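You operate a simulated robot arm through the tools that you are given. There is no shell and no other tool. Be economical: measure what you need, move in short steps, check, and stop when the job is done.

The job below is to be done with a simulated robot arm. You get a single attempt, and the scene is never put back.

TASK
Fold the pasta box shut, then pack it with broth carton and seeds jar in the wooden crate.

Only the result counts: the job must be done as asked and must still hold three seconds after the hand-in. Knocking over, shifting, dropping, spilling or breaking anything else fails it. Flat cloth is picked up by pressing the open fingertips on it (5 to 10 N) and closing them slowly along it; thin cloth reads only 2 to 8 mm in the jaws.

THE ROBOT
A 6-joint arm with a two-finger parallel gripper, fixed in place. Base frame: the origin is at the foot of the arm, x ahead of it, y to its left, z up. Units: m, degrees, N and s.
Its first joint turns from -166.0 to 166.0 degrees. Payload 4.1 kg.
The TCP is the grasp point between the finger pads, 0.023 m short of the fingertips. In the tool frame z runs along the fingers and y along their closing line. Largest opening 0.094 m; finger width 0.038, thickness 0.01; the body of the gripper, 0.054 by 0.096 m, starts 0.039 m behind the TCP.
Orientation is that of the tool frame in the base frame, as a unit quaternion [x, y, z, w]. With the fingers straight down and closing along the base's y, the tool's x points along the base's -x, its y along +y and its z along -z.

THE INTERFACE
- The arm moves only by the tool arm_command. Its argument "motion" is a list of rows, each an object (a shift or turn left out is 0, a gripper value left out holds the last) with "offset": the shift along the base's x, y, z in m, a list of three; "dr": the turn, a rotation vector about the base's x, y, z in degrees, a list of three; "jaw": the closure in counts, from 0 (fully open) to 255 (shut). In form: [{"offset": [x, y, z], "dr": [ax, ay, az], "jaw": jaw}, ...]. A call has 1 to 10 rows; each row shifts and turns the commanded pose from where the row before left it. Rows are played at 5 a second. More than 0.05 m and 8.6 degrees between two rows, or a gripper value outside its range, and nothing of the call is played. Where a pose cannot be reached the arm comes as near as it can. A force on the tool above 40 N (or 10 N above the force at the start of the call, whichever is more), or a blocked arm, ends the call early, and 0.2 s more pass. Each finger travels about 0.045 m/s and halts on what it meets, pressing with about 36 N; the grip force reading is that of the motor and also rises with nothing between the fingers. The clock runs only during rows and for 0.2 s after the last one: add rows that do not move to give the fingers time. The reply holds the time, the measured pose of the TCP, the force on the tool along the base axes, the opening and the grip force, in the units named above and with some noise.
- Cameras (640 x 400 px; columns grow to the right, rows downward): "scene" is fixed at [0.2209, 0.498, 1.5058]; the picture's right is [-0.91, -0.41, 0.00], its down [-0.22, 0.49, -0.84] and it looks along [0.35, -0.77, -0.54] (base axes); focal length 320 px, centre (320, 200). "wrist" rides on the gripper at [-0.039, 0, -0.044] in the tool frame; the picture's right is [0.00, -1.00, 0.00], its down [0.97, 0.00, -0.24] and it looks along [0.24, 0.00, 0.97] (tool axes); focal length 218 px, centre (320, 200).
- camera(camera): a new picture of that camera. No time passes.
- move_column(by): slides the trunk up (or, below 0, down) by that many m; the arm rides with it, the base frame stays. It gives what a move gives, with no picture.
- point_at(camera, pixels): for up to 12 pixels [column, row] of the newest picture of that camera ("zoom" is the newest enlarged one), the place [x, y, z] in the base frame of the surface seen there, good to about 0.003 m. No time passes.
- zoom(camera, box): a new picture of the part [left, top, right, bottom] of that camera's present view, enlarged. No time passes.
- close_job(): hands the job in; it is judged then, once.

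Go step by step. Measure first, check grasps and placings, and put right what went wrong. The budget is 80 turns and 46 pictures, counting those below and the enlarged ones. Unless the task says otherwise, let go and move clear before handing in, and close with one line.

The tools are called after "Emit:" as name(argument=value, ...) on one line, values as JSON. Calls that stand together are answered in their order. arm_command: Moves the arm, as the interface text tells. Its arguments: {"type":"object","properties":{"motion":{"type":"array"}},"required":["motion"]} The other tools are called the same way: move_column (by) slides the trunk up or down; camera (camera) takes a picture; point_at (camera, pixels) gives the place of the surface under pixels of a picture; zoom (camera, box) takes an enlarged picture of a part of a camera's view; close_job () hands the job in.

At the start:

```text
time: 0.0
tool_pos: [0.4688, -0.1182, 1.1819]
tcp_rot: [0.0, 1.0, 0.001, 0.0]
force: [-0.3, -0.1, -0.7]
grip_width: 0.094
finger_force: 0.1
trunk travel left (down, up): [-0.5, 0.09]
```

scene: 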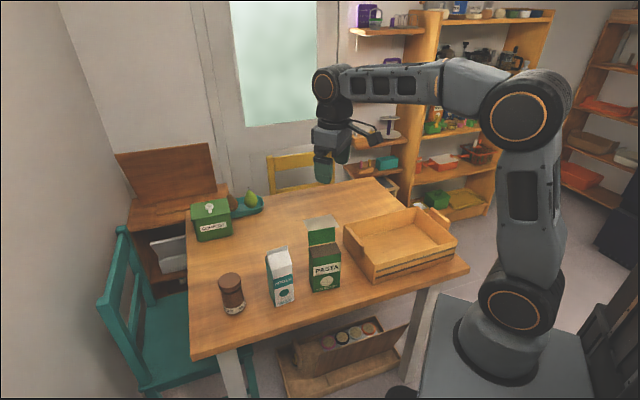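
wrist: 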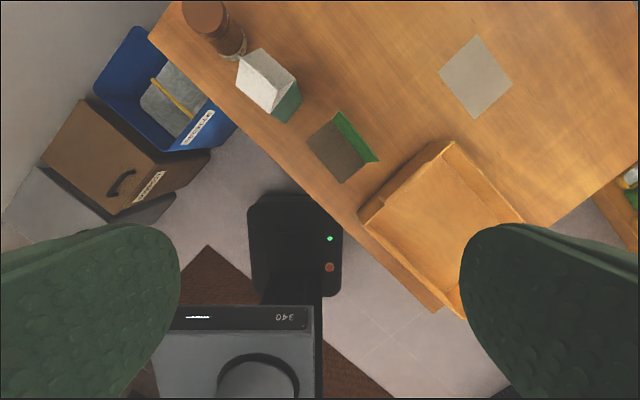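

The scene shows the jar (232,295), carton (281,277), pasta box (324,258) with its flap up, and the crate (400,245). I'll zoom in to measure them.

Emit:
zoom(camera="scene", box=[200, 190, 480, 365])

Emit:
zoom(camera="wrist", box=[150, 0, 550, 250])

```text
2.29 times, centred on (340, 278) of scene
```

zoom: 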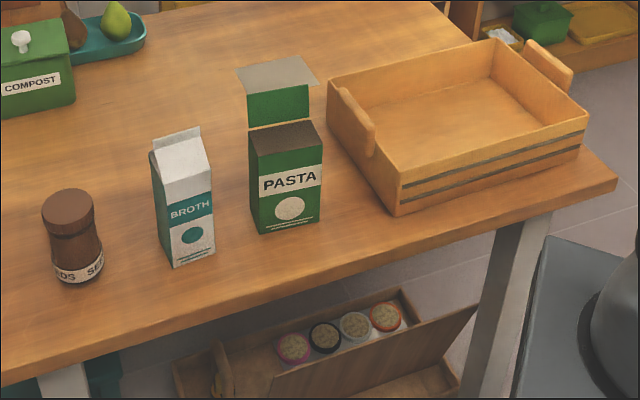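

```text
1.60 times, centred on (350, 125) of wrist
```

zoom: 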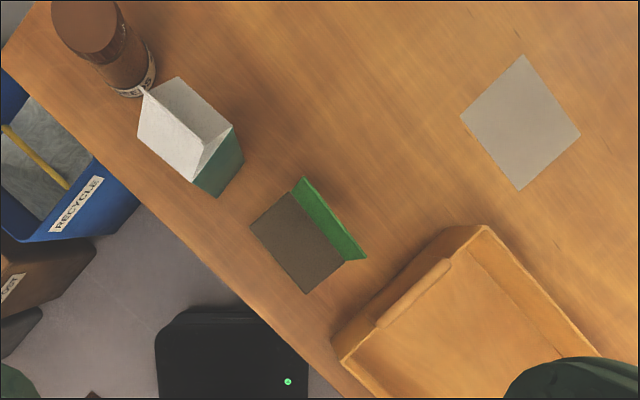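

The pasta flap stands up at its far edge; now I'll measure points on the wrist zoom and the scene.

Emit:
point_at(camera="zoom", pixels=[[252, 223], [306, 291], [342, 262], [295, 195], [304, 178], [365, 257], [520, 120], [90, 25], [180, 80], [140, 140], [195, 178], [232, 127]])

Emit:
point_at(camera="scene", pixels=[[310, 257], [340, 252], [308, 233], [334, 228], [322, 280], [231, 279], [232, 300], [345, 229], [375, 270], [405, 235], [454, 240], [416, 209]])

Emit:
zoom(camera="scene", box=[250, 200, 360, 310])

```text
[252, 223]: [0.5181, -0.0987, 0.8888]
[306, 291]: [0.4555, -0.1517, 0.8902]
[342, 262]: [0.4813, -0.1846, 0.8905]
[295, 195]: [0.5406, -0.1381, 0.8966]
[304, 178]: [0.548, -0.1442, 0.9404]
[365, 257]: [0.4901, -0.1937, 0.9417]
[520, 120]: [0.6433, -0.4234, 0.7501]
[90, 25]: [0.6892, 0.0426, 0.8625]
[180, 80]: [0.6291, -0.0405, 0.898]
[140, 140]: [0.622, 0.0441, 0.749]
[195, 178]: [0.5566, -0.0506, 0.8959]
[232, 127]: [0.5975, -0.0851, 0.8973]
```

```text
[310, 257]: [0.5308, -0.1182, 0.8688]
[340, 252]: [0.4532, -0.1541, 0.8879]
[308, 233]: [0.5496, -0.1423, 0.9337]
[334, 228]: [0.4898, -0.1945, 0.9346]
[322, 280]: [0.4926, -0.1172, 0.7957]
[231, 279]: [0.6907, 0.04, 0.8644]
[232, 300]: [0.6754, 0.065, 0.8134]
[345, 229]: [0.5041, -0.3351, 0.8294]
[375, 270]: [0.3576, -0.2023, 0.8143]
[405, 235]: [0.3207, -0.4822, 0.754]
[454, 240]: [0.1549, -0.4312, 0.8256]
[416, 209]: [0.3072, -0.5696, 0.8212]
```

```text
3.64 times, centred on (305, 255) of scene
```

zoom: 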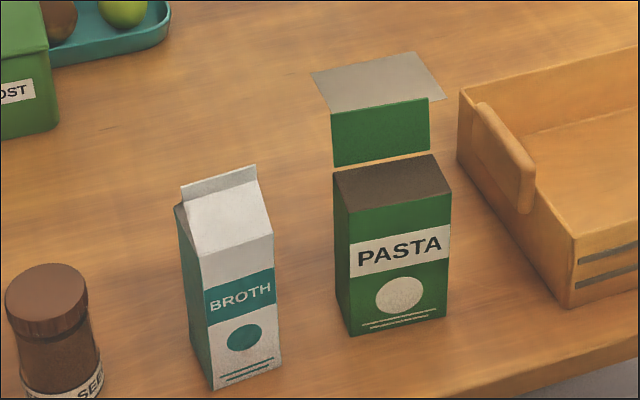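

Emit:
point_at(camera="scene", pixels=[[485, 385], [450, 330], [515, 300], [515, 115], [435, 310], [330, 330], [300, 215], [250, 330], [322, 222], [460, 268], [220, 283], [205, 340]])

Emit:
point_at(camera="zoom", pixels=[[180, 205], [257, 165], [262, 182], [190, 253], [273, 238], [215, 385], [330, 112], [333, 165], [428, 98], [430, 150], [470, 95], [485, 105]])

```text
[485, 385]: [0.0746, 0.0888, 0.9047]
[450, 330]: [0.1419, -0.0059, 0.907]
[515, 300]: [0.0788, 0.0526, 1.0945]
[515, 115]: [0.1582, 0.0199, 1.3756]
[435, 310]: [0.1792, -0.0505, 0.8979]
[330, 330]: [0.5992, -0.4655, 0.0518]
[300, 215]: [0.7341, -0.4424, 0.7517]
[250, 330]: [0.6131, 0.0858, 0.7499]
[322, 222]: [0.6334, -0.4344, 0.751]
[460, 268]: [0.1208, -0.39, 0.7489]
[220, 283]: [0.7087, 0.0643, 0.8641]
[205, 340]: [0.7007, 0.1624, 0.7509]
```

```text
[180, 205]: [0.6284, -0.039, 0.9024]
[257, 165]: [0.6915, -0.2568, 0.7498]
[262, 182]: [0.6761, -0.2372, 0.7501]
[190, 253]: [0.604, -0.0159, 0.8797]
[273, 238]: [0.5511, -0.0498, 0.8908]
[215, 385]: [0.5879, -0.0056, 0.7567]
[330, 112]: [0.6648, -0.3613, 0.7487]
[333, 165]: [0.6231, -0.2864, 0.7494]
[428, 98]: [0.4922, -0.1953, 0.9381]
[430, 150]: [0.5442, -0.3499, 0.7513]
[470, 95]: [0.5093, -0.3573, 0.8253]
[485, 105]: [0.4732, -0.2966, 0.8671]
```

The table is at z≈0.75, the box top at 0.89 and the flap top at 0.94, with the hinge edge about 40.5° from x. I'll turn the tool by that much and move closer for a look.

Emit:
arm_command(motion=[{"offset": [0.01, 0, -0.02], "dr": [0, 0, 8.1]}, {"offset": [0.01, 0, -0.02], "dr": [0, 0, 8.1]}, {"offset": [0.01, 0, -0.02], "dr": [0, 0, 8.1]}, {"offset": [0.01, 0, -0.02], "dr": [0, 0, 8.1]}, {"offset": [0.01, 0, -0.02], "dr": [0, 0, 8.1]}, {"offset": [0, 0, 0]}, {"offset": [0, 0, 0]}])

Emit:
camera(camera="wrist")

```text
time: 1.6
tool_pos: [0.5197, -0.1192, 1.0793]
tcp_rot: [-0.347, 0.938, 0.0, 0.0]
force: [-0.1, -0.1, -0.9]
grip_width: 0.094
finger_force: 0.1
trunk travel left (down, up): [-0.5, 0.09]
```

```text
40 pictures are left
```

wrist: 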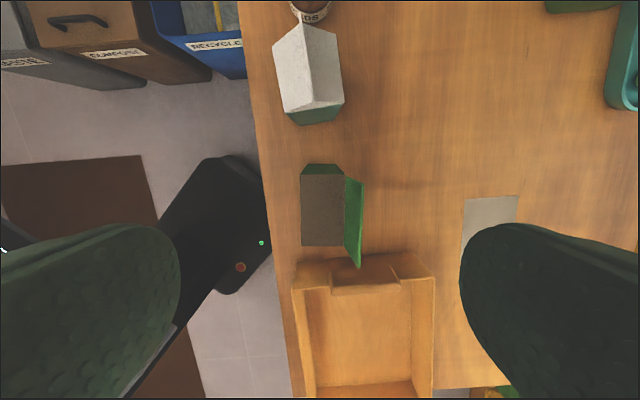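

The box is now square in the wrist view (300–362, 165–265). I'll measure the carton, box and crate from here.

Emit:
point_at(camera="wrist", pixels=[[301, 177], [343, 177], [344, 245], [301, 245], [361, 182], [360, 265], [283, 108], [342, 102], [273, 45], [335, 25], [304, 26], [314, 98]])

Emit:
point_at(camera="wrist", pixels=[[294, 290], [433, 280], [330, 290], [400, 285], [333, 265], [398, 258], [310, 380], [428, 380], [304, 300], [412, 300], [311, 350], [412, 350]])

```text
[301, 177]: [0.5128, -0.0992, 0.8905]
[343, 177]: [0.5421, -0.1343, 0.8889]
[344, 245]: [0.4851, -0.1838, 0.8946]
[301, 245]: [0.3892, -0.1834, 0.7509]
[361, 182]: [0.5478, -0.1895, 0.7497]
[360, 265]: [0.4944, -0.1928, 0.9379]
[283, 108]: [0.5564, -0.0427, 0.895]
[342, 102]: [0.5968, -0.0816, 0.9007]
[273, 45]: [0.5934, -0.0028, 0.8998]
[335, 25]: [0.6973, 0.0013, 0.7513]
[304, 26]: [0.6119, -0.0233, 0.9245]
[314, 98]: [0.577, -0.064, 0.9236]
```

```text
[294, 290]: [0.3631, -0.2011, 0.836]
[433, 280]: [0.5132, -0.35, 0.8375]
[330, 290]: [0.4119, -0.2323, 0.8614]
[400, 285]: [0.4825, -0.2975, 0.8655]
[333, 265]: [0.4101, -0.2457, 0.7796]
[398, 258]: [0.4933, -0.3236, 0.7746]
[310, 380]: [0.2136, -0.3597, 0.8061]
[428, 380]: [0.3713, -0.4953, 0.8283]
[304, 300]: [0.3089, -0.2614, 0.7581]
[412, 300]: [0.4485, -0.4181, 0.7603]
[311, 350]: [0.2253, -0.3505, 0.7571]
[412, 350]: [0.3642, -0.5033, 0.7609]
```

The flap hinge runs through about (0.513,-0.160,0.89). I'll shut the fingers and come down behind the flap.

Emit:
arm_command(motion=[{"offset": [0.009, -0.027, 0], "jaw": 255}, {"offset": [0.009, -0.027, 0], "jaw": 255}, {"offset": [0.0083, -0.026, 0]}, {"offset": [0, 0, 0]}, {"offset": [0, 0, -0.035]}, {"offset": [0, 0, -0.035]}, {"offset": [0, 0, -0.035]}, {"offset": [0, 0, -0.034]}, {"offset": [0, 0, 0]}])

Emit:
zoom(camera="scene", box=[250, 190, 390, 310])

```text
time: 3.6
tool_pos: [0.5458, -0.199, 0.9405]
tcp_rot: [-0.346, 0.938, 0.0, -0.001]
force: [-0.8, 0.2, -0.2]
grip_width: 0.0001
finger_force: 36.0
trunk travel left (down, up): [-0.5, 0.09]
```

```text
3.33 times, centred on (320, 250) of scene
```

zoom: 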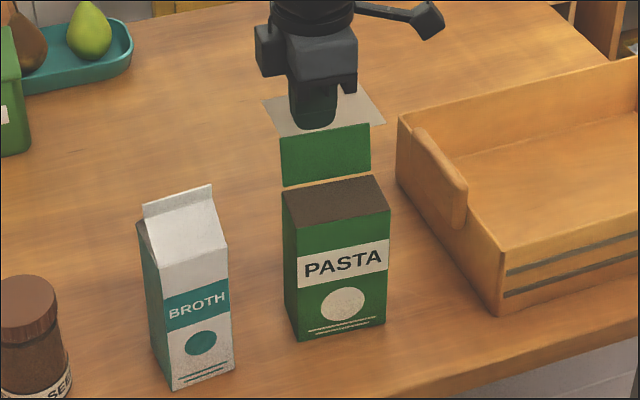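

The fingers are behind the flap, so I'll sweep it forward gently.

Emit:
arm_command(motion=[{"offset": [-0.0084, 0.0099, 0]}, {"offset": [-0.0084, 0.0099, 0]}, {"offset": [-0.0065, 0.0076, 0]}, {"offset": [-0.0049, 0.0057, 0]}, {"offset": [-0.0049, 0.0057, 0]}, {"offset": [-0.0049, 0.0057, -0.003]}])

Emit:
zoom(camera="scene", box=[250, 190, 390, 310])

```text
time: 5.0
tool_pos: [0.5054, -0.1536, 0.9386]
tcp_rot: [-0.346, 0.938, 0.0, 0.0]
force: [0.0, 0.5, 0.1]
grip_width: 0.0002
finger_force: 36.1
trunk travel left (down, up): [-0.5, 0.09]
```

```text
3.33 times, centred on (320, 250) of scene
```

zoom: 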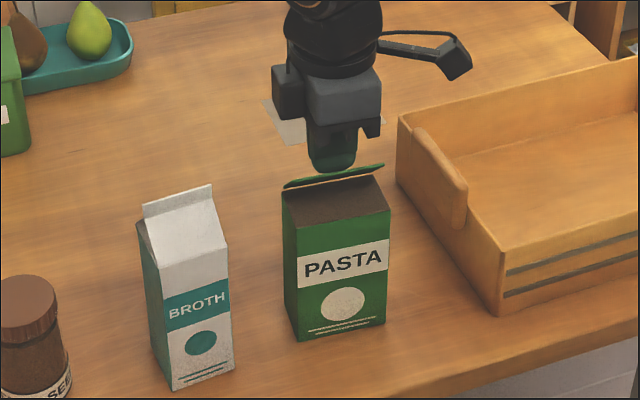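

The flap is folding over nicely and the box hasn't moved. I'll continue the arc and press it down.

Emit:
arm_command(motion=[{"offset": [-0.0045, 0.0053, -0.003]}, {"offset": [-0.0045, 0.0053, -0.006]}, {"offset": [-0.003, 0.0035, -0.008]}, {"offset": [0, 0, -0.006]}, {"offset": [0, 0, -0.003]}, {"offset": [0, 0, -0.002]}, {"offset": [0, 0, 0]}])

Emit:
zoom(camera="scene", box=[250, 190, 390, 310])

```text
time: 6.7
tool_pos: [0.494, -0.1419, 0.9157]
tcp_rot: [-0.347, 0.938, -0.004, 0.005]
force: [-6.4, 1.1, 25.0]
grip_width: 0.0
finger_force: 36.5
trunk travel left (down, up): [-0.5, 0.09]
stopped in row 7: the force on the tool passed its limit (the readings are from after the stop); the commanded pose is now the measured one
```

```text
3.33 times, centred on (320, 250) of scene
```

zoom: 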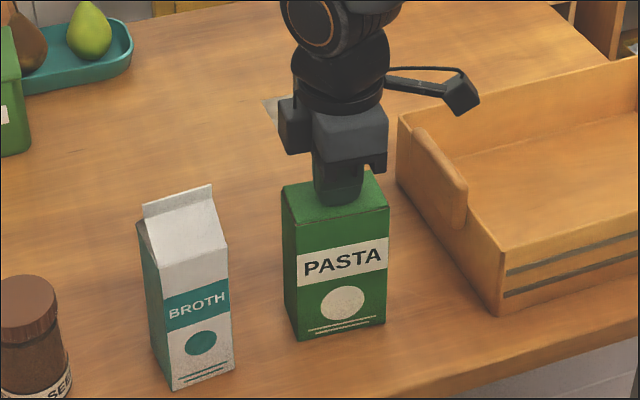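

The flap lies flat on the box. I'll raise the tool, open the fingers, move above the carton, and check that the flap stays shut.

Emit:
arm_command(motion=[{"offset": [0, 0, 0.04]}, {"offset": [0, 0, 0.05], "jaw": 0}, {"offset": [0.033, 0.033, 0.01], "dr": [0, 0, 5.5]}, {"offset": [0.033, 0.033, 0]}, {"offset": [0.0345, 0.0324, 0]}, {"offset": [0, 0, 0]}, {"offset": [0, 0, 0]}])

Emit:
zoom(camera="scene", box=[210, 190, 350, 310])

Emit:
camera(camera="wrist")

```text
time: 8.3
tool_pos: [0.5962, -0.0399, 1.0135]
tcp_rot: [-0.391, 0.921, -0.002, 0.002]
force: [0.4, 1.3, -0.4]
grip_width: 0.0937
finger_force: 0.1
trunk travel left (down, up): [-0.5, 0.09]
```

```text
3.33 times, centred on (280, 250) of scene
```

zoom: 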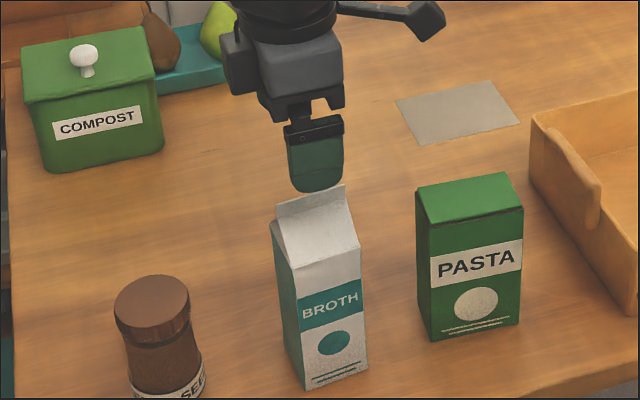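

```text
35 pictures are left
```

wrist: 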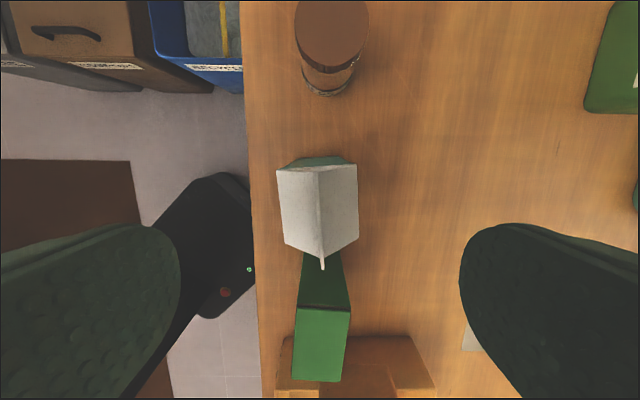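

The flap stays shut. The carton is at (277–358, 165–270) in the wrist view; I'll measure it to set the descent.

Emit:
point_at(camera="wrist", pixels=[[318, 168], [322, 264], [279, 172], [286, 243], [355, 167], [356, 241], [332, 20], [298, 15], [367, 18], [332, 48]])

```text
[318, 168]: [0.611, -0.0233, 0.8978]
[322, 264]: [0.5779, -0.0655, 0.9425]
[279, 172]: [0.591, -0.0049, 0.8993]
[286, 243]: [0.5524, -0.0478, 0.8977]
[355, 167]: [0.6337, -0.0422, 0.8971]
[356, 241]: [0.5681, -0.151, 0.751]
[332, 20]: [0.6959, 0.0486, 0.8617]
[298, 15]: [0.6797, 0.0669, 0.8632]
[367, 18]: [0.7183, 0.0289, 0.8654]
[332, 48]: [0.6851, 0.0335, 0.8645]
```

Emit:
zoom(camera="wrist", box=[260, 145, 380, 285])

Emit:
point_at(camera="wrist", pixels=[[318, 175], [319, 190], [320, 205], [320, 220], [321, 235], [321, 250], [322, 258], [323, 268], [313, 185], [326, 185]])

```text
2.86 times, centred on (320, 215) of wrist
```

zoom: 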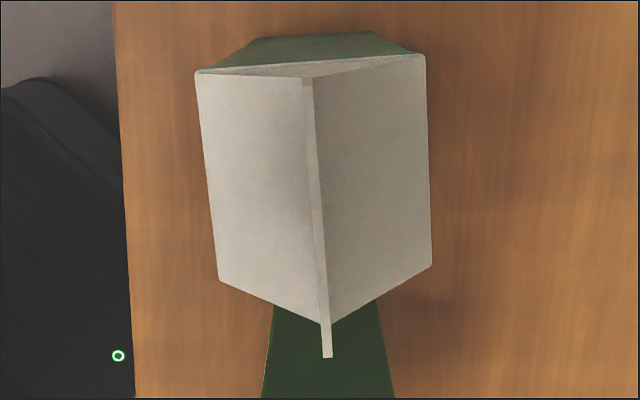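

```text
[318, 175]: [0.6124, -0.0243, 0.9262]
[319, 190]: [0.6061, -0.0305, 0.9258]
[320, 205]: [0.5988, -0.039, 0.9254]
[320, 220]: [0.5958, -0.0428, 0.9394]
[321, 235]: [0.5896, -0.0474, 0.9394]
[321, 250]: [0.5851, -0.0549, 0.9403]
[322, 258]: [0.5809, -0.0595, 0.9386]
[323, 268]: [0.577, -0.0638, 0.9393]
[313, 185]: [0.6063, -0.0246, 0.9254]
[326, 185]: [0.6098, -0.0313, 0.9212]
```

The carton's fin top is at 0.940, its eaves at 0.898 and its yaw about 48.3°. I'll come down until the palm just clears the fin (TCP 0.905) and close.

Emit:
arm_command(motion=[{"offset": [-0.0017, -0.0043, 0], "dr": [0, 0, 2.3]}, {"offset": [0, 0, -0.03]}, {"offset": [0, 0, -0.03]}, {"offset": [0, 0, -0.03]}, {"offset": [0, 0, -0.012]}, {"offset": [0, 0, -0.006]}, {"offset": [0, 0, 0]}])

```text
time: 9.9
tool_pos: [0.5936, -0.044, 0.9052]
tcp_rot: [-0.41, 0.912, -0.002, 0.003]
force: [-0.3, -0.2, -0.2]
grip_width: 0.0939
finger_force: 0.0
trunk travel left (down, up): [-0.5, 0.09]
```

Emit:
arm_command(motion=[{"jaw": 80}, {"jaw": 120}, {"jaw": 170}, {"jaw": 220}, {"jaw": 255}, {"jaw": 255}])

Emit:
zoom(camera="scene", box=[210, 190, 350, 310])

```text
time: 11.3
tool_pos: [0.5944, -0.0447, 0.9063]
tcp_rot: [-0.409, 0.912, -0.003, 0.003]
force: [-2.2, 3.3, 1.7]
grip_width: 0.0598
finger_force: 36.1
trunk travel left (down, up): [-0.5, 0.09]
```

```text
3.33 times, centred on (280, 250) of scene
```

zoom: 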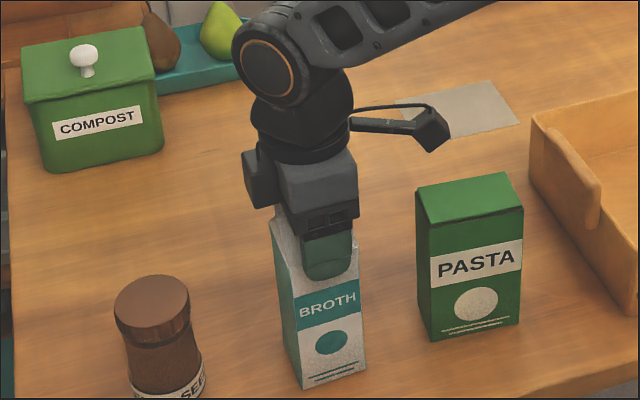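

The grip is firm at 0.060. I'll lift it slowly and check.

Emit:
arm_command(motion=[{"offset": [0, 0, 0.005]}, {"offset": [0, 0, 0.01]}, {"offset": [0, 0, 0.02]}, {"offset": [0, 0, 0.03]}, {"offset": [0, 0, 0.03]}, {"offset": [0, 0, 0.03]}, {"offset": [0, 0, 0.03]}, {"offset": [0, 0, 0.025]}, {"offset": [0, 0, 0]}])

Emit:
camera(camera="scene")

```text
time: 13.3
tool_pos: [0.5962, -0.0493, 1.0858]
tcp_rot: [-0.409, 0.913, -0.002, 0.002]
force: [0.5, -0.6, -5.3]
grip_width: 0.0598
finger_force: 35.9
trunk travel left (down, up): [-0.5, 0.09]
```

```text
32 pictures are left
```

scene: 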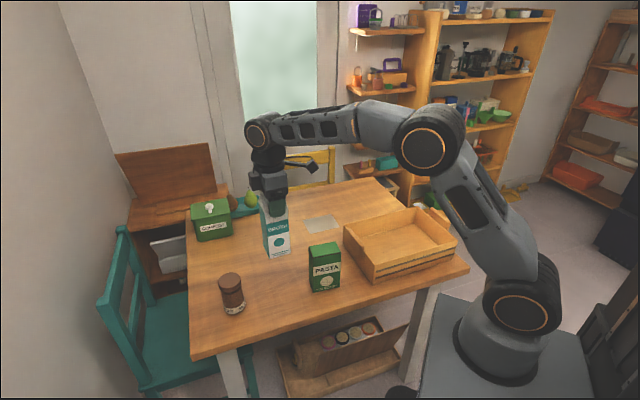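

The carton is lifted and upright. I'll carry it over to the far (base-right) end of the crate.

Emit:
arm_command(motion=[{"offset": [-0.02, -0.025, 0]}, {"offset": [-0.03, -0.0375, 0.005]}, {"offset": [-0.03, -0.0375, 0.005]}, {"offset": [-0.03, -0.0375, 0]}, {"offset": [-0.03, -0.0375, 0]}, {"offset": [-0.03, -0.0375, 0]}, {"offset": [-0.03, -0.0375, 0]}, {"offset": [-0.03, -0.0375, 0]}, {"offset": [-0.03, -0.0375, 0]}, {"offset": [-0.025, -0.0315, 0]}])

Emit:
arm_command(motion=[{"offset": [-0.025, -0.031, 0], "dr": [0, 0, -1.8]}, {"offset": [-0.015, -0.02, 0]}, {"offset": [0, 0, 0]}])

Emit:
camera(camera="scene")

Emit:
camera(camera="wrist")

```text
time: 15.5
tool_pos: [0.3096, -0.4037, 1.0949]
tcp_rot: [-0.41, 0.912, -0.002, 0.002]
force: [1.0, 0.0, -5.6]
grip_width: 0.0601
finger_force: 35.8
trunk travel left (down, up): [-0.5, 0.09]
```

```text
time: 16.3
tool_pos: [0.2698, -0.4536, 1.0947]
tcp_rot: [-0.394, 0.919, -0.001, 0.002]
force: [-0.6, 0.4, -5.5]
grip_width: 0.0597
finger_force: 35.9
trunk travel left (down, up): [-0.5, 0.09]
```

```text
31 pictures are left
```

scene: 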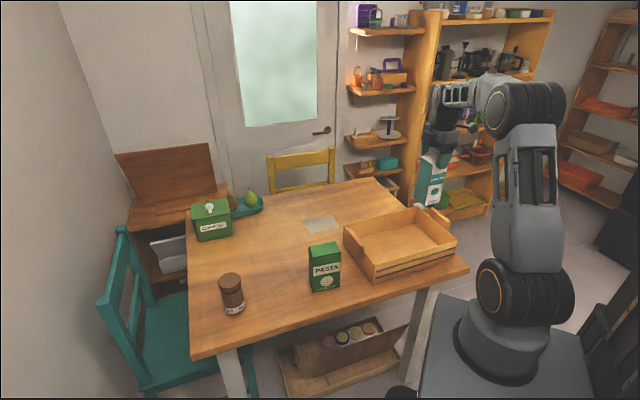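

```text
30 pictures are left
```

wrist: 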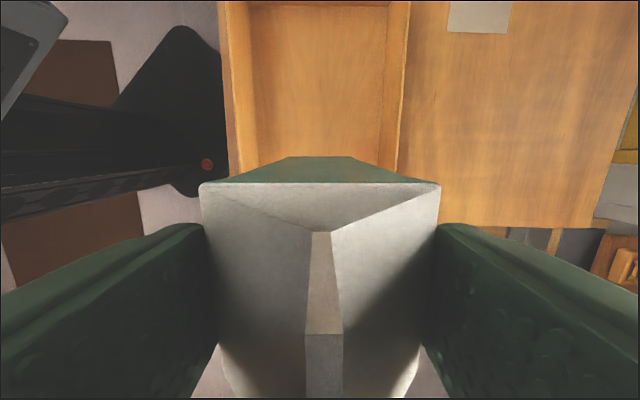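

Pinkish floor shows beside the carton at (205,385) and (430,385), so I'll check where the crate ends relative to the carton.

Emit:
point_at(camera="wrist", pixels=[[205, 388], [430, 388], [232, 100], [398, 150], [225, 10], [408, 10], [262, 140], [383, 140], [230, 170], [290, 158], [355, 157], [255, 60]])

Emit:
zoom(camera="scene", box=[330, 140, 480, 290])

Emit:
point_at(camera="scene", pixels=[[440, 228], [425, 212], [418, 215], [455, 238], [416, 238], [398, 226], [376, 279], [344, 230], [413, 209], [361, 250], [440, 240], [415, 225]])

```text
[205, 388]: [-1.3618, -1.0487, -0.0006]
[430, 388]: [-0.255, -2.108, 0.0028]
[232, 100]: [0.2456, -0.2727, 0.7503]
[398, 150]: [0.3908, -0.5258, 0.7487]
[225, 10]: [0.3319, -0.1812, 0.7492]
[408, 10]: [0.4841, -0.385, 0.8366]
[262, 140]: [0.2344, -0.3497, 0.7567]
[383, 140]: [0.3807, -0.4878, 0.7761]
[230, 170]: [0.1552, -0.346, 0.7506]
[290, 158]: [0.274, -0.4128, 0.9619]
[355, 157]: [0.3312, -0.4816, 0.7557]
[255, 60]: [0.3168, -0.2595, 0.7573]
```

```text
2.67 times, centred on (405, 215) of scene
```

zoom: 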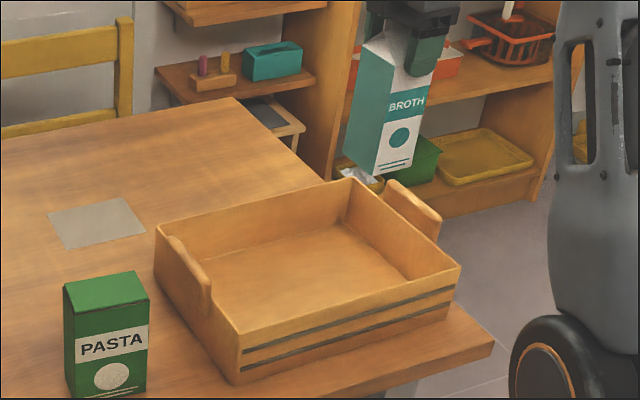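

```text
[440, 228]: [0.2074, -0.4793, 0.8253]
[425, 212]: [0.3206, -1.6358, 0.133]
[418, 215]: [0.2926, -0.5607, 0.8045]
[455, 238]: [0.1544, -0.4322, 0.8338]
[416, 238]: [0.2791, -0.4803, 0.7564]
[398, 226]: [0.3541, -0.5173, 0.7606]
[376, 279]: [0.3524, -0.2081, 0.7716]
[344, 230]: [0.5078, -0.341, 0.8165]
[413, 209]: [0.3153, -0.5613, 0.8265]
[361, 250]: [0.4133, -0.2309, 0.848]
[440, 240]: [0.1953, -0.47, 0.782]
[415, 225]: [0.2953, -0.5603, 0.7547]
```

The carton hangs upright and the crate's centre is at about (0.334,-0.388). I'll lower the carton at (0.270,-0.458), slowing near the bottom.

Emit:
arm_command(motion=[{"offset": [0, -0.0045, -0.03]}, {"offset": [0, 0, -0.035]}, {"offset": [0, 0, -0.035]}, {"offset": [0, 0, -0.035]}, {"offset": [0, 0, -0.025]}, {"offset": [0, 0, -0.01]}, {"offset": [0, 0, -0.005]}, {"offset": [0, 0, 0]}])

Emit:
zoom(camera="scene", box=[330, 140, 480, 290])

```text
time: 18.1
tool_pos: [0.2677, -0.4589, 0.9193]
tcp_rot: [-0.395, 0.919, -0.001, 0.003]
force: [-0.1, 0.5, -5.4]
grip_width: 0.0595
finger_force: 36.1
trunk travel left (down, up): [-0.5, 0.09]
```

```text
2.67 times, centred on (405, 215) of scene
```

zoom: 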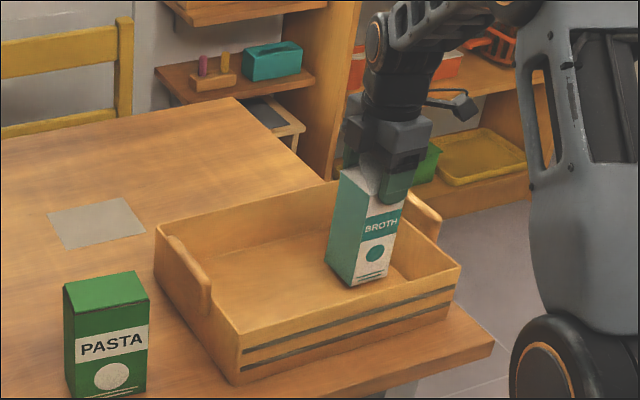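

The carton is well placed inside the crate, just above the floor. I'll lower it in 2 mm steps.

Emit:
arm_command(motion=[{"offset": [0, 0, -0.002]}, {"offset": [0, 0, -0.002]}, {"offset": [0, 0, -0.0015]}, {"offset": [0, 0, 0]}])

```text
time: 19.1
tool_pos: [0.269, -0.459, 0.9141]
tcp_rot: [-0.395, 0.919, -0.002, 0.003]
force: [0.5, -0.1, -5.3]
grip_width: 0.0595
finger_force: 36.4
trunk travel left (down, up): [-0.5, 0.09]
```

Emit:
arm_command(motion=[{"offset": [0, 0, -0.0015]}, {"offset": [0, 0, -0.001]}, {"offset": [0, 0, 0]}])

```text
time: 19.9
tool_pos: [0.2697, -0.4575, 0.9125]
tcp_rot: [-0.394, 0.919, -0.002, 0.002]
force: [-0.5, 0.5, -5.6]
grip_width: 0.0596
finger_force: 35.6
trunk travel left (down, up): [-0.5, 0.09]
```

Emit:
arm_command(motion=[{"offset": [0, 0, -0.0015]}, {"offset": [0, 0, -0.0015]}, {"offset": [0, 0, 0]}])

```text
time: 20.7
tool_pos: [0.2707, -0.4575, 0.9117]
tcp_rot: [-0.396, 0.918, -0.004, 0.003]
force: [2.0, 3.6, 16.1]
grip_width: 0.0597
finger_force: 36.1
trunk travel left (down, up): [-0.5, 0.09]
```

It touched down (16 N). I'll release it, rise, and check.

Emit:
arm_command(motion=[{"offset": [0, 0, 0.001]}, {"offset": [0, 0, 0], "jaw": 120}, {"jaw": 60}, {"jaw": 0}, {"jaw": 0}, {"offset": [0, 0, 0.02]}, {"offset": [0, 0, 0.04]}, {"offset": [0, 0, 0.04]}, {"offset": [0, 0, 0.04]}])

Emit:
zoom(camera="scene", box=[330, 140, 480, 290])

```text
time: 22.7
tool_pos: [0.2669, -0.458, 1.0507]
tcp_rot: [-0.395, 0.919, -0.001, 0.003]
force: [0.5, -0.1, 0.4]
grip_width: 0.0938
finger_force: 0.1
trunk travel left (down, up): [-0.5, 0.09]
```

```text
2.67 times, centred on (405, 215) of scene
```

zoom: 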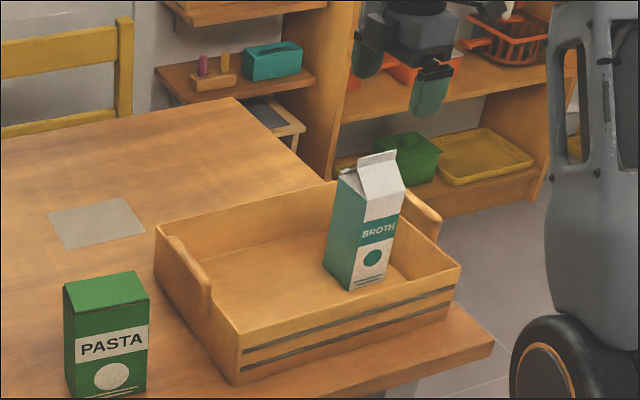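

The carton stands upright in the crate. Next I'll go above the pasta box.

Emit:
arm_command(motion=[{"offset": [0.0258, 0.035, 0]}, {"offset": [0.0258, 0.035, 0]}, {"offset": [0.0258, 0.035, 0]}, {"offset": [0.0258, 0.035, 0]}, {"offset": [0.0258, 0.035, 0]}, {"offset": [0.0258, 0.035, 0], "dr": [0, 0, -6]}, {"offset": [0.0258, 0.035, 0]}, {"offset": [0.0258, 0.035, 0]}, {"offset": [0.0258, 0.035, 0]}, {"offset": [0, 0, 0]}])

Emit:
camera(camera="wrist")

```text
time: 24.9
tool_pos: [0.5006, -0.1434, 1.0494]
tcp_rot: [-0.346, 0.938, -0.002, 0.002]
force: [0.4, 0.7, 0.4]
grip_width: 0.0939
finger_force: 0.1
trunk travel left (down, up): [-0.5, 0.09]
```

```text
26 pictures are left
```

wrist: 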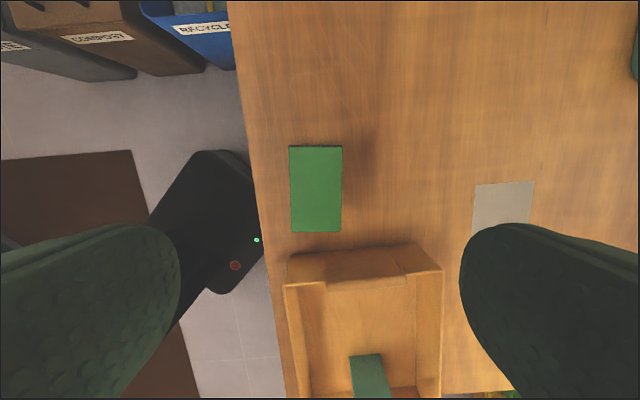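

Emit:
point_at(camera="wrist", pixels=[[291, 149], [340, 148], [339, 229], [293, 229], [316, 190], [315, 160]])

```text
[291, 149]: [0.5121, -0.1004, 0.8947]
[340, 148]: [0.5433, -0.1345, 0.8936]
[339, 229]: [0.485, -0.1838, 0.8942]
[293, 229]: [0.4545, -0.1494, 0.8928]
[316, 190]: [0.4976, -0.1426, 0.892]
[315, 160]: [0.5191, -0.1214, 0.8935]
```

The box centre is at (0.4987,-0.142) with top 0.894. I'll descend to TCP 0.863 and grip.

Emit:
arm_command(motion=[{"offset": [-0.0015, 0.001, -0.03]}, {"offset": [0, 0, -0.04]}, {"offset": [0, 0, -0.04]}, {"offset": [0, 0, -0.04]}, {"offset": [0, 0, -0.025]}, {"offset": [0, 0, -0.011]}, {"offset": [0, 0, 0]}])

Emit:
arm_command(motion=[{"jaw": 80}, {"jaw": 120}, {"jaw": 160}, {"jaw": 210}, {"jaw": 255}, {"jaw": 255}, {"jaw": 255}])

Emit:
zoom(camera="scene", box=[250, 190, 390, 310])

```text
time: 26.5
tool_pos: [0.5003, -0.1415, 0.8637]
tcp_rot: [-0.346, 0.938, -0.002, 0.003]
force: [-0.4, 1.0, -0.8]
grip_width: 0.0941
finger_force: 0.0
trunk travel left (down, up): [-0.5, 0.09]
```

```text
time: 28.1
tool_pos: [0.4999, -0.1407, 0.8629]
tcp_rot: [-0.346, 0.938, -0.002, 0.003]
force: [-1.8, 1.5, 1.2]
grip_width: 0.0497
finger_force: 35.7
trunk travel left (down, up): [-0.5, 0.09]
```

```text
3.33 times, centred on (320, 250) of scene
```

zoom: 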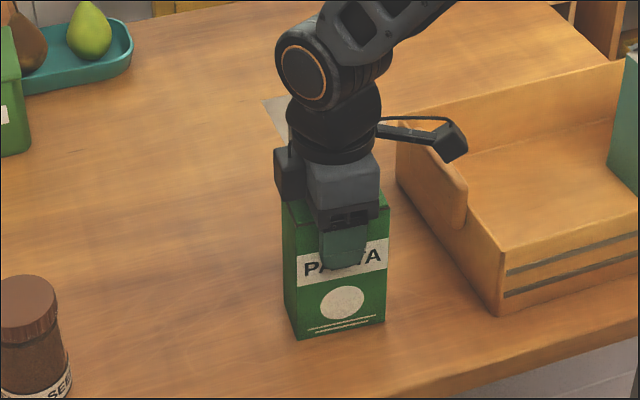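

Grip is good at 0.050. A bracket sticks out of the wrist towards the base at (455,140), so I'll check its height against the carton fin.

Emit:
point_at(camera="zoom", pixels=[[455, 155], [440, 125], [462, 150], [430, 145], [400, 135], [455, 140], [448, 160], [365, 165], [290, 170], [285, 195], [375, 215]])

```text
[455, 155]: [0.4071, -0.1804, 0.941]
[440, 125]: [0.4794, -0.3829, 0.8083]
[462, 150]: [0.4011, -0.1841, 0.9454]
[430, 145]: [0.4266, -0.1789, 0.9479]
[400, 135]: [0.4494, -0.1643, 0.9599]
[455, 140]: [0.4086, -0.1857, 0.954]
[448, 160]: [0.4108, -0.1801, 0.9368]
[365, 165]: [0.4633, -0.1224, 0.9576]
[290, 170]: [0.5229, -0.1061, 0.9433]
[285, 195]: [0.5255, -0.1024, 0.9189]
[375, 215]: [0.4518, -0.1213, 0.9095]
```

The bracket's underside is about 0.072 above the TCP, which would graze the carton fin when the box goes down beside it. I'll regrip the box 15 mm higher.

Emit:
arm_command(motion=[{"jaw": 120}, {"jaw": 40}, {"jaw": 0}, {"offset": [-0.0005, -0.0005, 0.015]}, {"jaw": 0}, {"jaw": 100}, {"jaw": 160}, {"jaw": 210}, {"jaw": 255}, {"jaw": 255}])

Emit:
arm_command(motion=[{"jaw": 255}, {"offset": [0, 0, 0.005]}, {"offset": [0, 0, 0.01]}, {"offset": [0, 0, 0.02]}, {"offset": [0, 0, 0.035]}, {"offset": [0, 0, 0.035]}, {"offset": [0, 0, 0.035]}, {"offset": [0, 0, 0.03]}, {"offset": [0, 0, 0]}])

Emit:
zoom(camera="scene", box=[250, 150, 470, 310])

```text
time: 30.3
tool_pos: [0.4992, -0.1425, 0.8798]
tcp_rot: [-0.346, 0.938, -0.002, 0.003]
force: [0.0, 0.2, 1.6]
grip_width: 0.0497
finger_force: 36.2
trunk travel left (down, up): [-0.5, 0.09]
```

```text
time: 32.3
tool_pos: [0.5004, -0.1425, 1.0502]
tcp_rot: [-0.347, 0.938, -0.002, 0.002]
force: [0.7, -0.1, -2.9]
grip_width: 0.05
finger_force: 35.9
trunk travel left (down, up): [-0.5, 0.09]
```

```text
2.50 times, centred on (360, 230) of scene
```

zoom: 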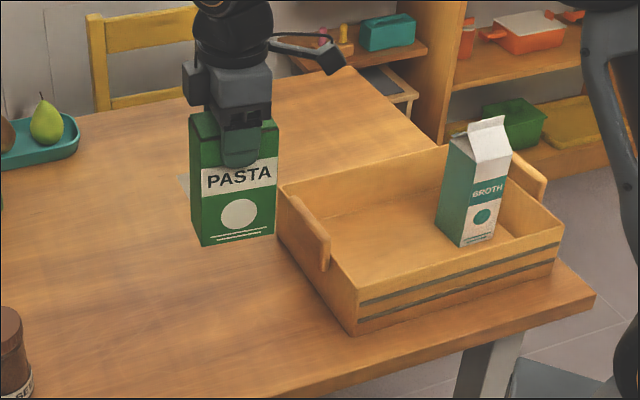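

The box is held and clear. I'll carry it to the middle of the crate and start lowering.

Emit:
arm_command(motion=[{"offset": [-0.0233, -0.0345, 0]}, {"offset": [-0.0233, -0.0345, 0]}, {"offset": [-0.0233, -0.0345, 0]}, {"offset": [-0.0233, -0.0345, 0], "dr": [0, 0, 6.5]}, {"offset": [-0.0233, -0.0345, 0]}, {"offset": [-0.0233, -0.0345, 0]}, {"offset": [-0.0233, -0.0345, 0]}, {"offset": [0, 0, 0]}, {"offset": [0, 0, -0.03]}, {"offset": [0, 0, -0.03]}])

Emit:
zoom(camera="scene", box=[320, 150, 480, 290])

Emit:
camera(camera="wrist")

```text
time: 34.5
tool_pos: [0.3375, -0.3848, 0.9905]
tcp_rot: [-0.399, 0.917, -0.001, 0.003]
force: [0.0, -0.4, -3.6]
grip_width: 0.0496
finger_force: 36.0
trunk travel left (down, up): [-0.5, 0.09]
```

```text
2.86 times, centred on (400, 220) of scene
```

zoom: 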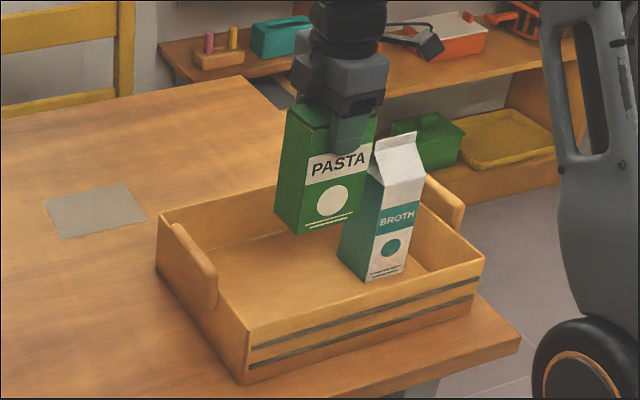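

```text
22 pictures are left
```

wrist: 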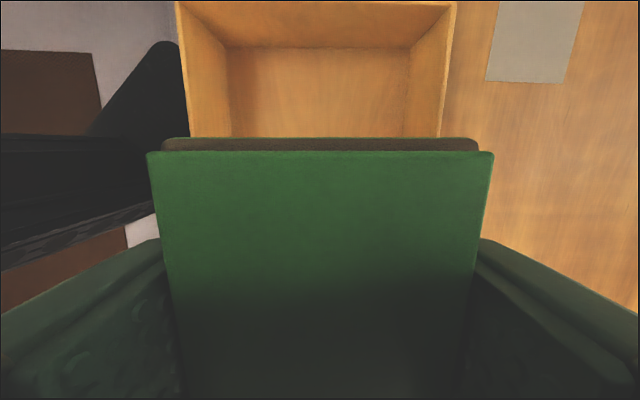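

The gap to the carton is about 3 cm and the alignment is good. I'll lower nearly to the floor.

Emit:
arm_command(motion=[{"offset": [0, 0, -0.03]}, {"offset": [0, 0, -0.03]}, {"offset": [0, 0, -0.02]}, {"offset": [0, 0, -0.01]}, {"offset": [0, 0, -0.008]}, {"offset": [0, 0, 0]}])

Emit:
zoom(camera="scene", box=[320, 150, 480, 290])

```text
time: 35.9
tool_pos: [0.3364, -0.3836, 0.8936]
tcp_rot: [-0.399, 0.917, 0.0, 0.003]
force: [0.8, 0.0, -3.2]
grip_width: 0.0501
finger_force: 36.0
trunk travel left (down, up): [-0.5, 0.09]
```

```text
2.86 times, centred on (400, 220) of scene
```

zoom: 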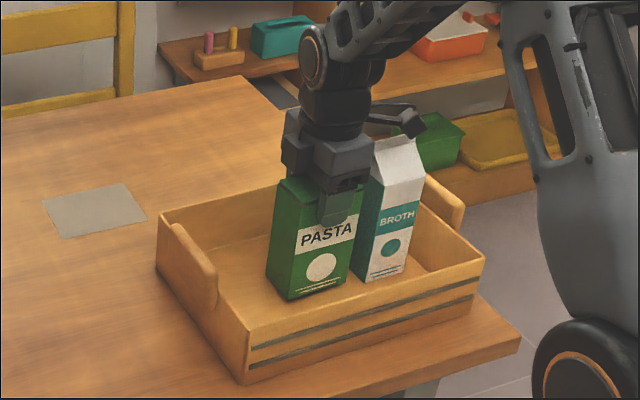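

The bracket still clears the carton. I'll creep down to contact.

Emit:
arm_command(motion=[{"offset": [0, 0, -0.002]}, {"offset": [0, 0, -0.002]}, {"offset": [0, 0, -0.0015]}, {"offset": [0, 0, 0]}])

```text
time: 36.9
tool_pos: [0.3363, -0.3846, 0.8855]
tcp_rot: [-0.399, 0.917, -0.002, 0.003]
force: [0.2, -0.7, -3.9]
grip_width: 0.0497
finger_force: 35.7
trunk travel left (down, up): [-0.5, 0.09]
```

Emit:
arm_command(motion=[{"offset": [0, 0, -0.0015]}, {"offset": [0, 0, -0.001]}, {"offset": [0, 0, 0]}])

```text
time: 37.7
tool_pos: [0.3358, -0.3839, 0.8862]
tcp_rot: [-0.399, 0.917, -0.004, 0.003]
force: [-0.8, 1.9, 19.2]
grip_width: 0.0499
finger_force: 36.1
trunk travel left (down, up): [-0.5, 0.09]
```

Touchdown at 19 N. I'll release and rise.

Emit:
arm_command(motion=[{"offset": [0, 0, 0.001]}, {"jaw": 120}, {"jaw": 60}, {"jaw": 0}, {"jaw": 0}, {"offset": [0, 0, 0.02]}, {"offset": [0, 0, 0.04]}, {"offset": [0, 0, 0.04]}, {"offset": [0, 0, 0.05]}])

Emit:
zoom(camera="scene", box=[320, 150, 480, 290])

```text
time: 39.7
tool_pos: [0.337, -0.3857, 1.0358]
tcp_rot: [-0.399, 0.917, -0.002, 0.003]
force: [0.2, 0.2, -0.2]
grip_width: 0.0942
finger_force: 0.0
trunk travel left (down, up): [-0.5, 0.09]
```

```text
2.86 times, centred on (400, 220) of scene
```

zoom: 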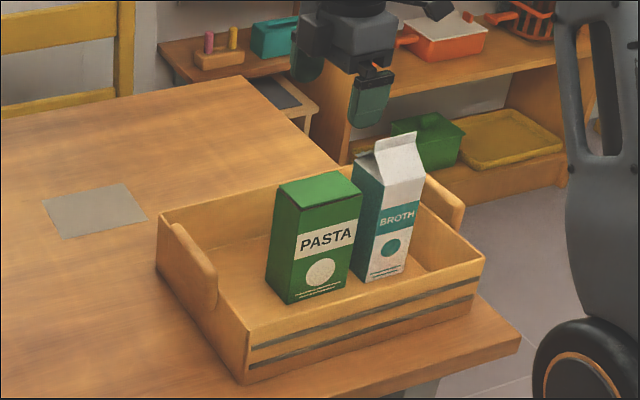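

Both stand properly and the box is still shut. Now the jar.

Emit:
arm_command(motion=[{"offset": [0.0294, 0.036, 0]}, {"offset": [0.0294, 0.036, 0]}, {"offset": [0.0294, 0.036, 0]}, {"offset": [0.0294, 0.036, 0]}, {"offset": [0.0294, 0.036, 0]}, {"offset": [0.0294, 0.036, 0]}, {"offset": [0.0294, 0.036, 0]}, {"offset": [0.0294, 0.036, 0]}, {"offset": [0.0294, 0.036, 0]}, {"offset": [0.0294, 0.036, 0]}])

Emit:
arm_command(motion=[{"offset": [0.0294, 0.036, -0.02]}, {"offset": [0, 0, 0]}])

Emit:
camera(camera="wrist")

```text
time: 41.9
tool_pos: [0.6312, -0.0226, 1.0358]
tcp_rot: [-0.399, 0.917, -0.003, 0.002]
force: [-0.2, 0.7, -0.2]
grip_width: 0.0935
finger_force: 0.0
trunk travel left (down, up): [-0.5, 0.09]
```

```text
refused: row 1 steps farther than a row can; nothing moved
```

```text
19 pictures are left
```

wrist: 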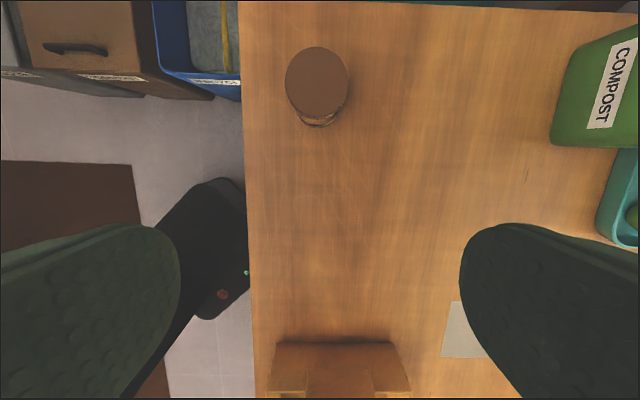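

Emit:
point_at(camera="wrist", pixels=[[316, 80], [287, 78], [345, 82], [319, 49], [314, 112], [316, 116]])

Emit:
zoom(camera="scene", box=[200, 255, 270, 325])

```text
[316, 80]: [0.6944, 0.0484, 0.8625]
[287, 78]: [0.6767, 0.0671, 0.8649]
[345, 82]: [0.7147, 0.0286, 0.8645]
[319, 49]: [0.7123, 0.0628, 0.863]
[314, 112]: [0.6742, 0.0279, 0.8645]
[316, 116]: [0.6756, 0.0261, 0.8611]
```

```text
5.71 times, centred on (235, 290) of scene
```

zoom: 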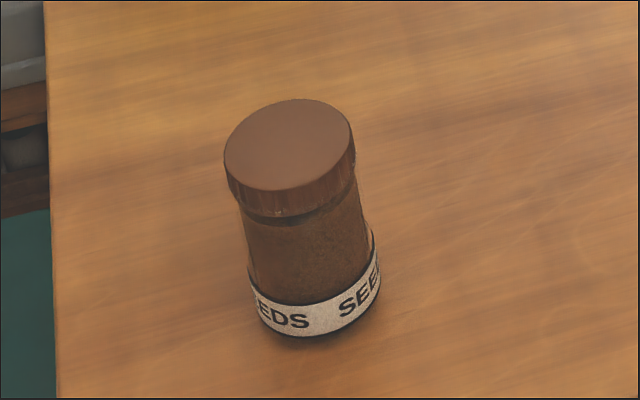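

The jar lid is centred at (0.695,0.047) with top 0.864 and width 0.054. I'll move above it and then descend.

Emit:
arm_command(motion=[{"offset": [0.021, 0.0233, -0.02]}, {"offset": [0.021, 0.0233, -0.02]}, {"offset": [0.0218, 0.0232, -0.02]}, {"offset": [0, 0, -0.03]}, {"offset": [0, 0, 0]}])

Emit:
camera(camera="wrist")

```text
time: 43.1
tool_pos: [0.6947, 0.0458, 0.9439]
tcp_rot: [-0.399, 0.917, -0.002, 0.003]
force: [0.1, 0.0, -0.5]
grip_width: 0.0941
finger_force: 0.2
trunk travel left (down, up): [-0.5, 0.09]
```

```text
17 pictures are left
```

wrist: 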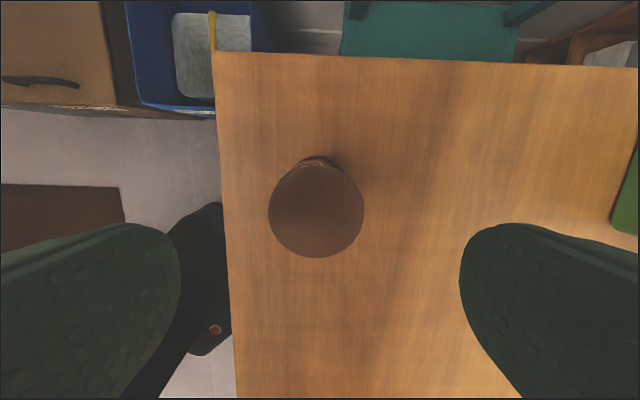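

It's reachable and centred. I'll descend to TCP 0.85 and close.

Emit:
arm_command(motion=[{"offset": [0, 0, -0.03]}, {"offset": [0, 0.0005, -0.03]}, {"offset": [0, 0.0005, -0.02]}, {"offset": [0, 0, -0.014]}, {"offset": [0, 0, 0]}])

Emit:
arm_command(motion=[{"jaw": 80}, {"jaw": 110}, {"jaw": 150}, {"jaw": 200}, {"jaw": 255}, {"jaw": 255}])

Emit:
zoom(camera="scene", box=[180, 230, 290, 330])

```text
time: 44.3
tool_pos: [0.6957, 0.0478, 0.849]
tcp_rot: [-0.398, 0.917, -0.001, 0.004]
force: [-0.1, -0.4, 0.2]
grip_width: 0.094
finger_force: 0.1
trunk travel left (down, up): [-0.5, 0.09]
```

```text
time: 45.7
tool_pos: [0.6946, 0.0482, 0.849]
tcp_rot: [-0.399, 0.917, -0.001, 0.002]
force: [-1.3, 2.0, -0.2]
grip_width: 0.0591
finger_force: 36.4
trunk travel left (down, up): [-0.5, 0.09]
```

```text
4.00 times, centred on (235, 280) of scene
```

zoom: 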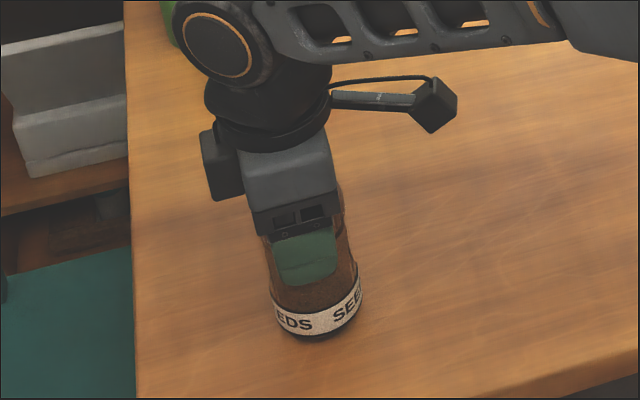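

Gripped (0.059). Lifting.

Emit:
arm_command(motion=[{"offset": [0, 0, 0.005]}, {"offset": [0, 0, 0.01]}, {"offset": [0, 0, 0.025]}, {"offset": [0, 0, 0.04]}, {"offset": [0, 0, 0.04]}, {"offset": [0, 0, 0.04]}, {"offset": [0, 0, 0]}])

Emit:
zoom(camera="scene", box=[180, 170, 320, 330])

```text
time: 47.3
tool_pos: [0.6956, 0.0462, 1.0127]
tcp_rot: [-0.399, 0.917, -0.003, 0.002]
force: [0.3, 0.2, -3.0]
grip_width: 0.0591
finger_force: 35.4
trunk travel left (down, up): [-0.5, 0.09]
```

```text
2.50 times, centred on (250, 250) of scene
```

zoom: 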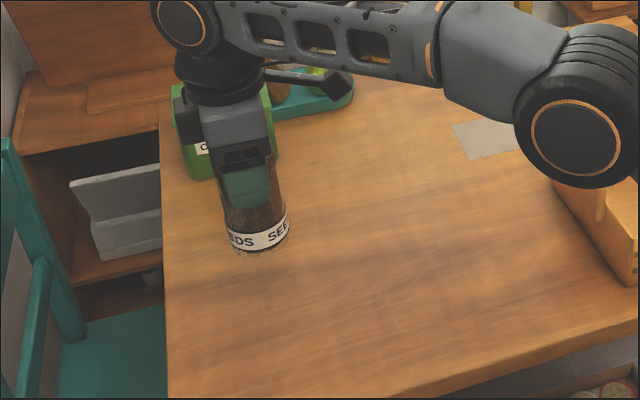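

The jar is lifted. I'll carry it to (0.398,-0.317), the free end of the crate.

Emit:
arm_command(motion=[{"offset": [-0.0298, -0.0364, 0]}, {"offset": [-0.0298, -0.0364, 0]}, {"offset": [-0.0298, -0.0364, 0]}, {"offset": [-0.0298, -0.0364, 0]}, {"offset": [-0.0298, -0.0364, 0]}, {"offset": [-0.0298, -0.0364, 0]}, {"offset": [-0.0298, -0.0364, 0]}, {"offset": [-0.0298, -0.0364, 0]}, {"offset": [-0.0298, -0.0364, 0]}, {"offset": [-0.0294, -0.0361, 0]}])

Emit:
arm_command(motion=[{"offset": [0, 0, 0]}, {"offset": [0, 0, -0.03]}, {"offset": [0, 0, -0.03]}, {"offset": [0, 0, 0]}])

Emit:
zoom(camera="scene", box=[320, 150, 480, 290])

Emit:
camera(camera="wrist")

```text
time: 49.5
tool_pos: [0.3999, -0.3163, 1.0133]
tcp_rot: [-0.399, 0.917, -0.001, 0.003]
force: [-0.5, -0.4, -2.4]
grip_width: 0.0594
finger_force: 36.4
trunk travel left (down, up): [-0.5, 0.09]
```

```text
time: 50.5
tool_pos: [0.397, -0.3153, 0.9536]
tcp_rot: [-0.399, 0.917, -0.002, 0.002]
force: [0.1, -0.6, -2.9]
grip_width: 0.0594
finger_force: 36.1
trunk travel left (down, up): [-0.5, 0.09]
```

```text
2.86 times, centred on (400, 220) of scene
```

zoom: 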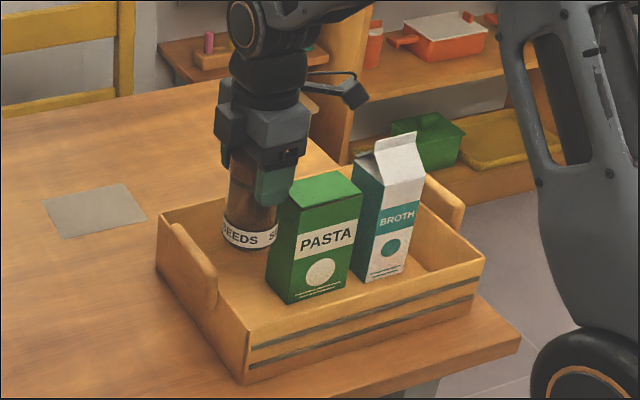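

```text
13 pictures are left
```

wrist: 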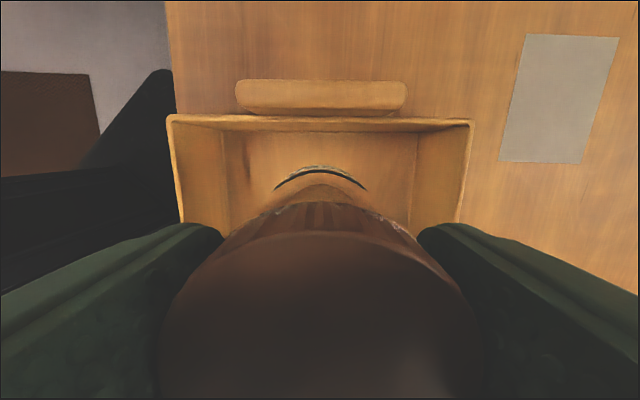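

The jar is inside the crate with clear room ahead of the wall and beside the box. I'll lower it.

Emit:
arm_command(motion=[{"offset": [0, 0, -0.03]}, {"offset": [0, 0, -0.03]}, {"offset": [0, 0, -0.02]}, {"offset": [0, 0, -0.009]}, {"offset": [0, 0, 0]}])

Emit:
zoom(camera="scene", box=[320, 150, 480, 290])

```text
time: 51.7
tool_pos: [0.3969, -0.319, 0.8629]
tcp_rot: [-0.4, 0.917, -0.002, 0.003]
force: [0.1, 0.3, -2.8]
grip_width: 0.0595
finger_force: 35.8
trunk travel left (down, up): [-0.5, 0.09]
```

```text
2.86 times, centred on (400, 220) of scene
```

zoom: 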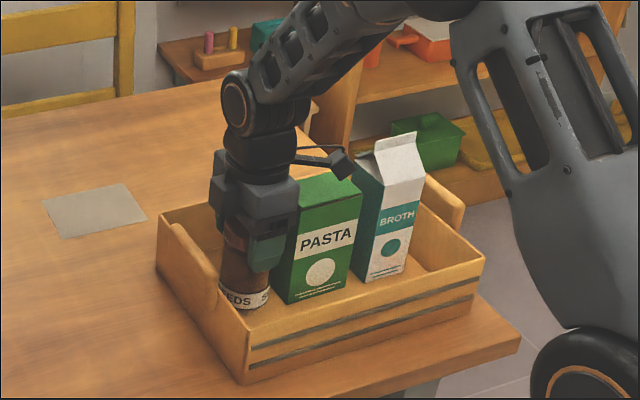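

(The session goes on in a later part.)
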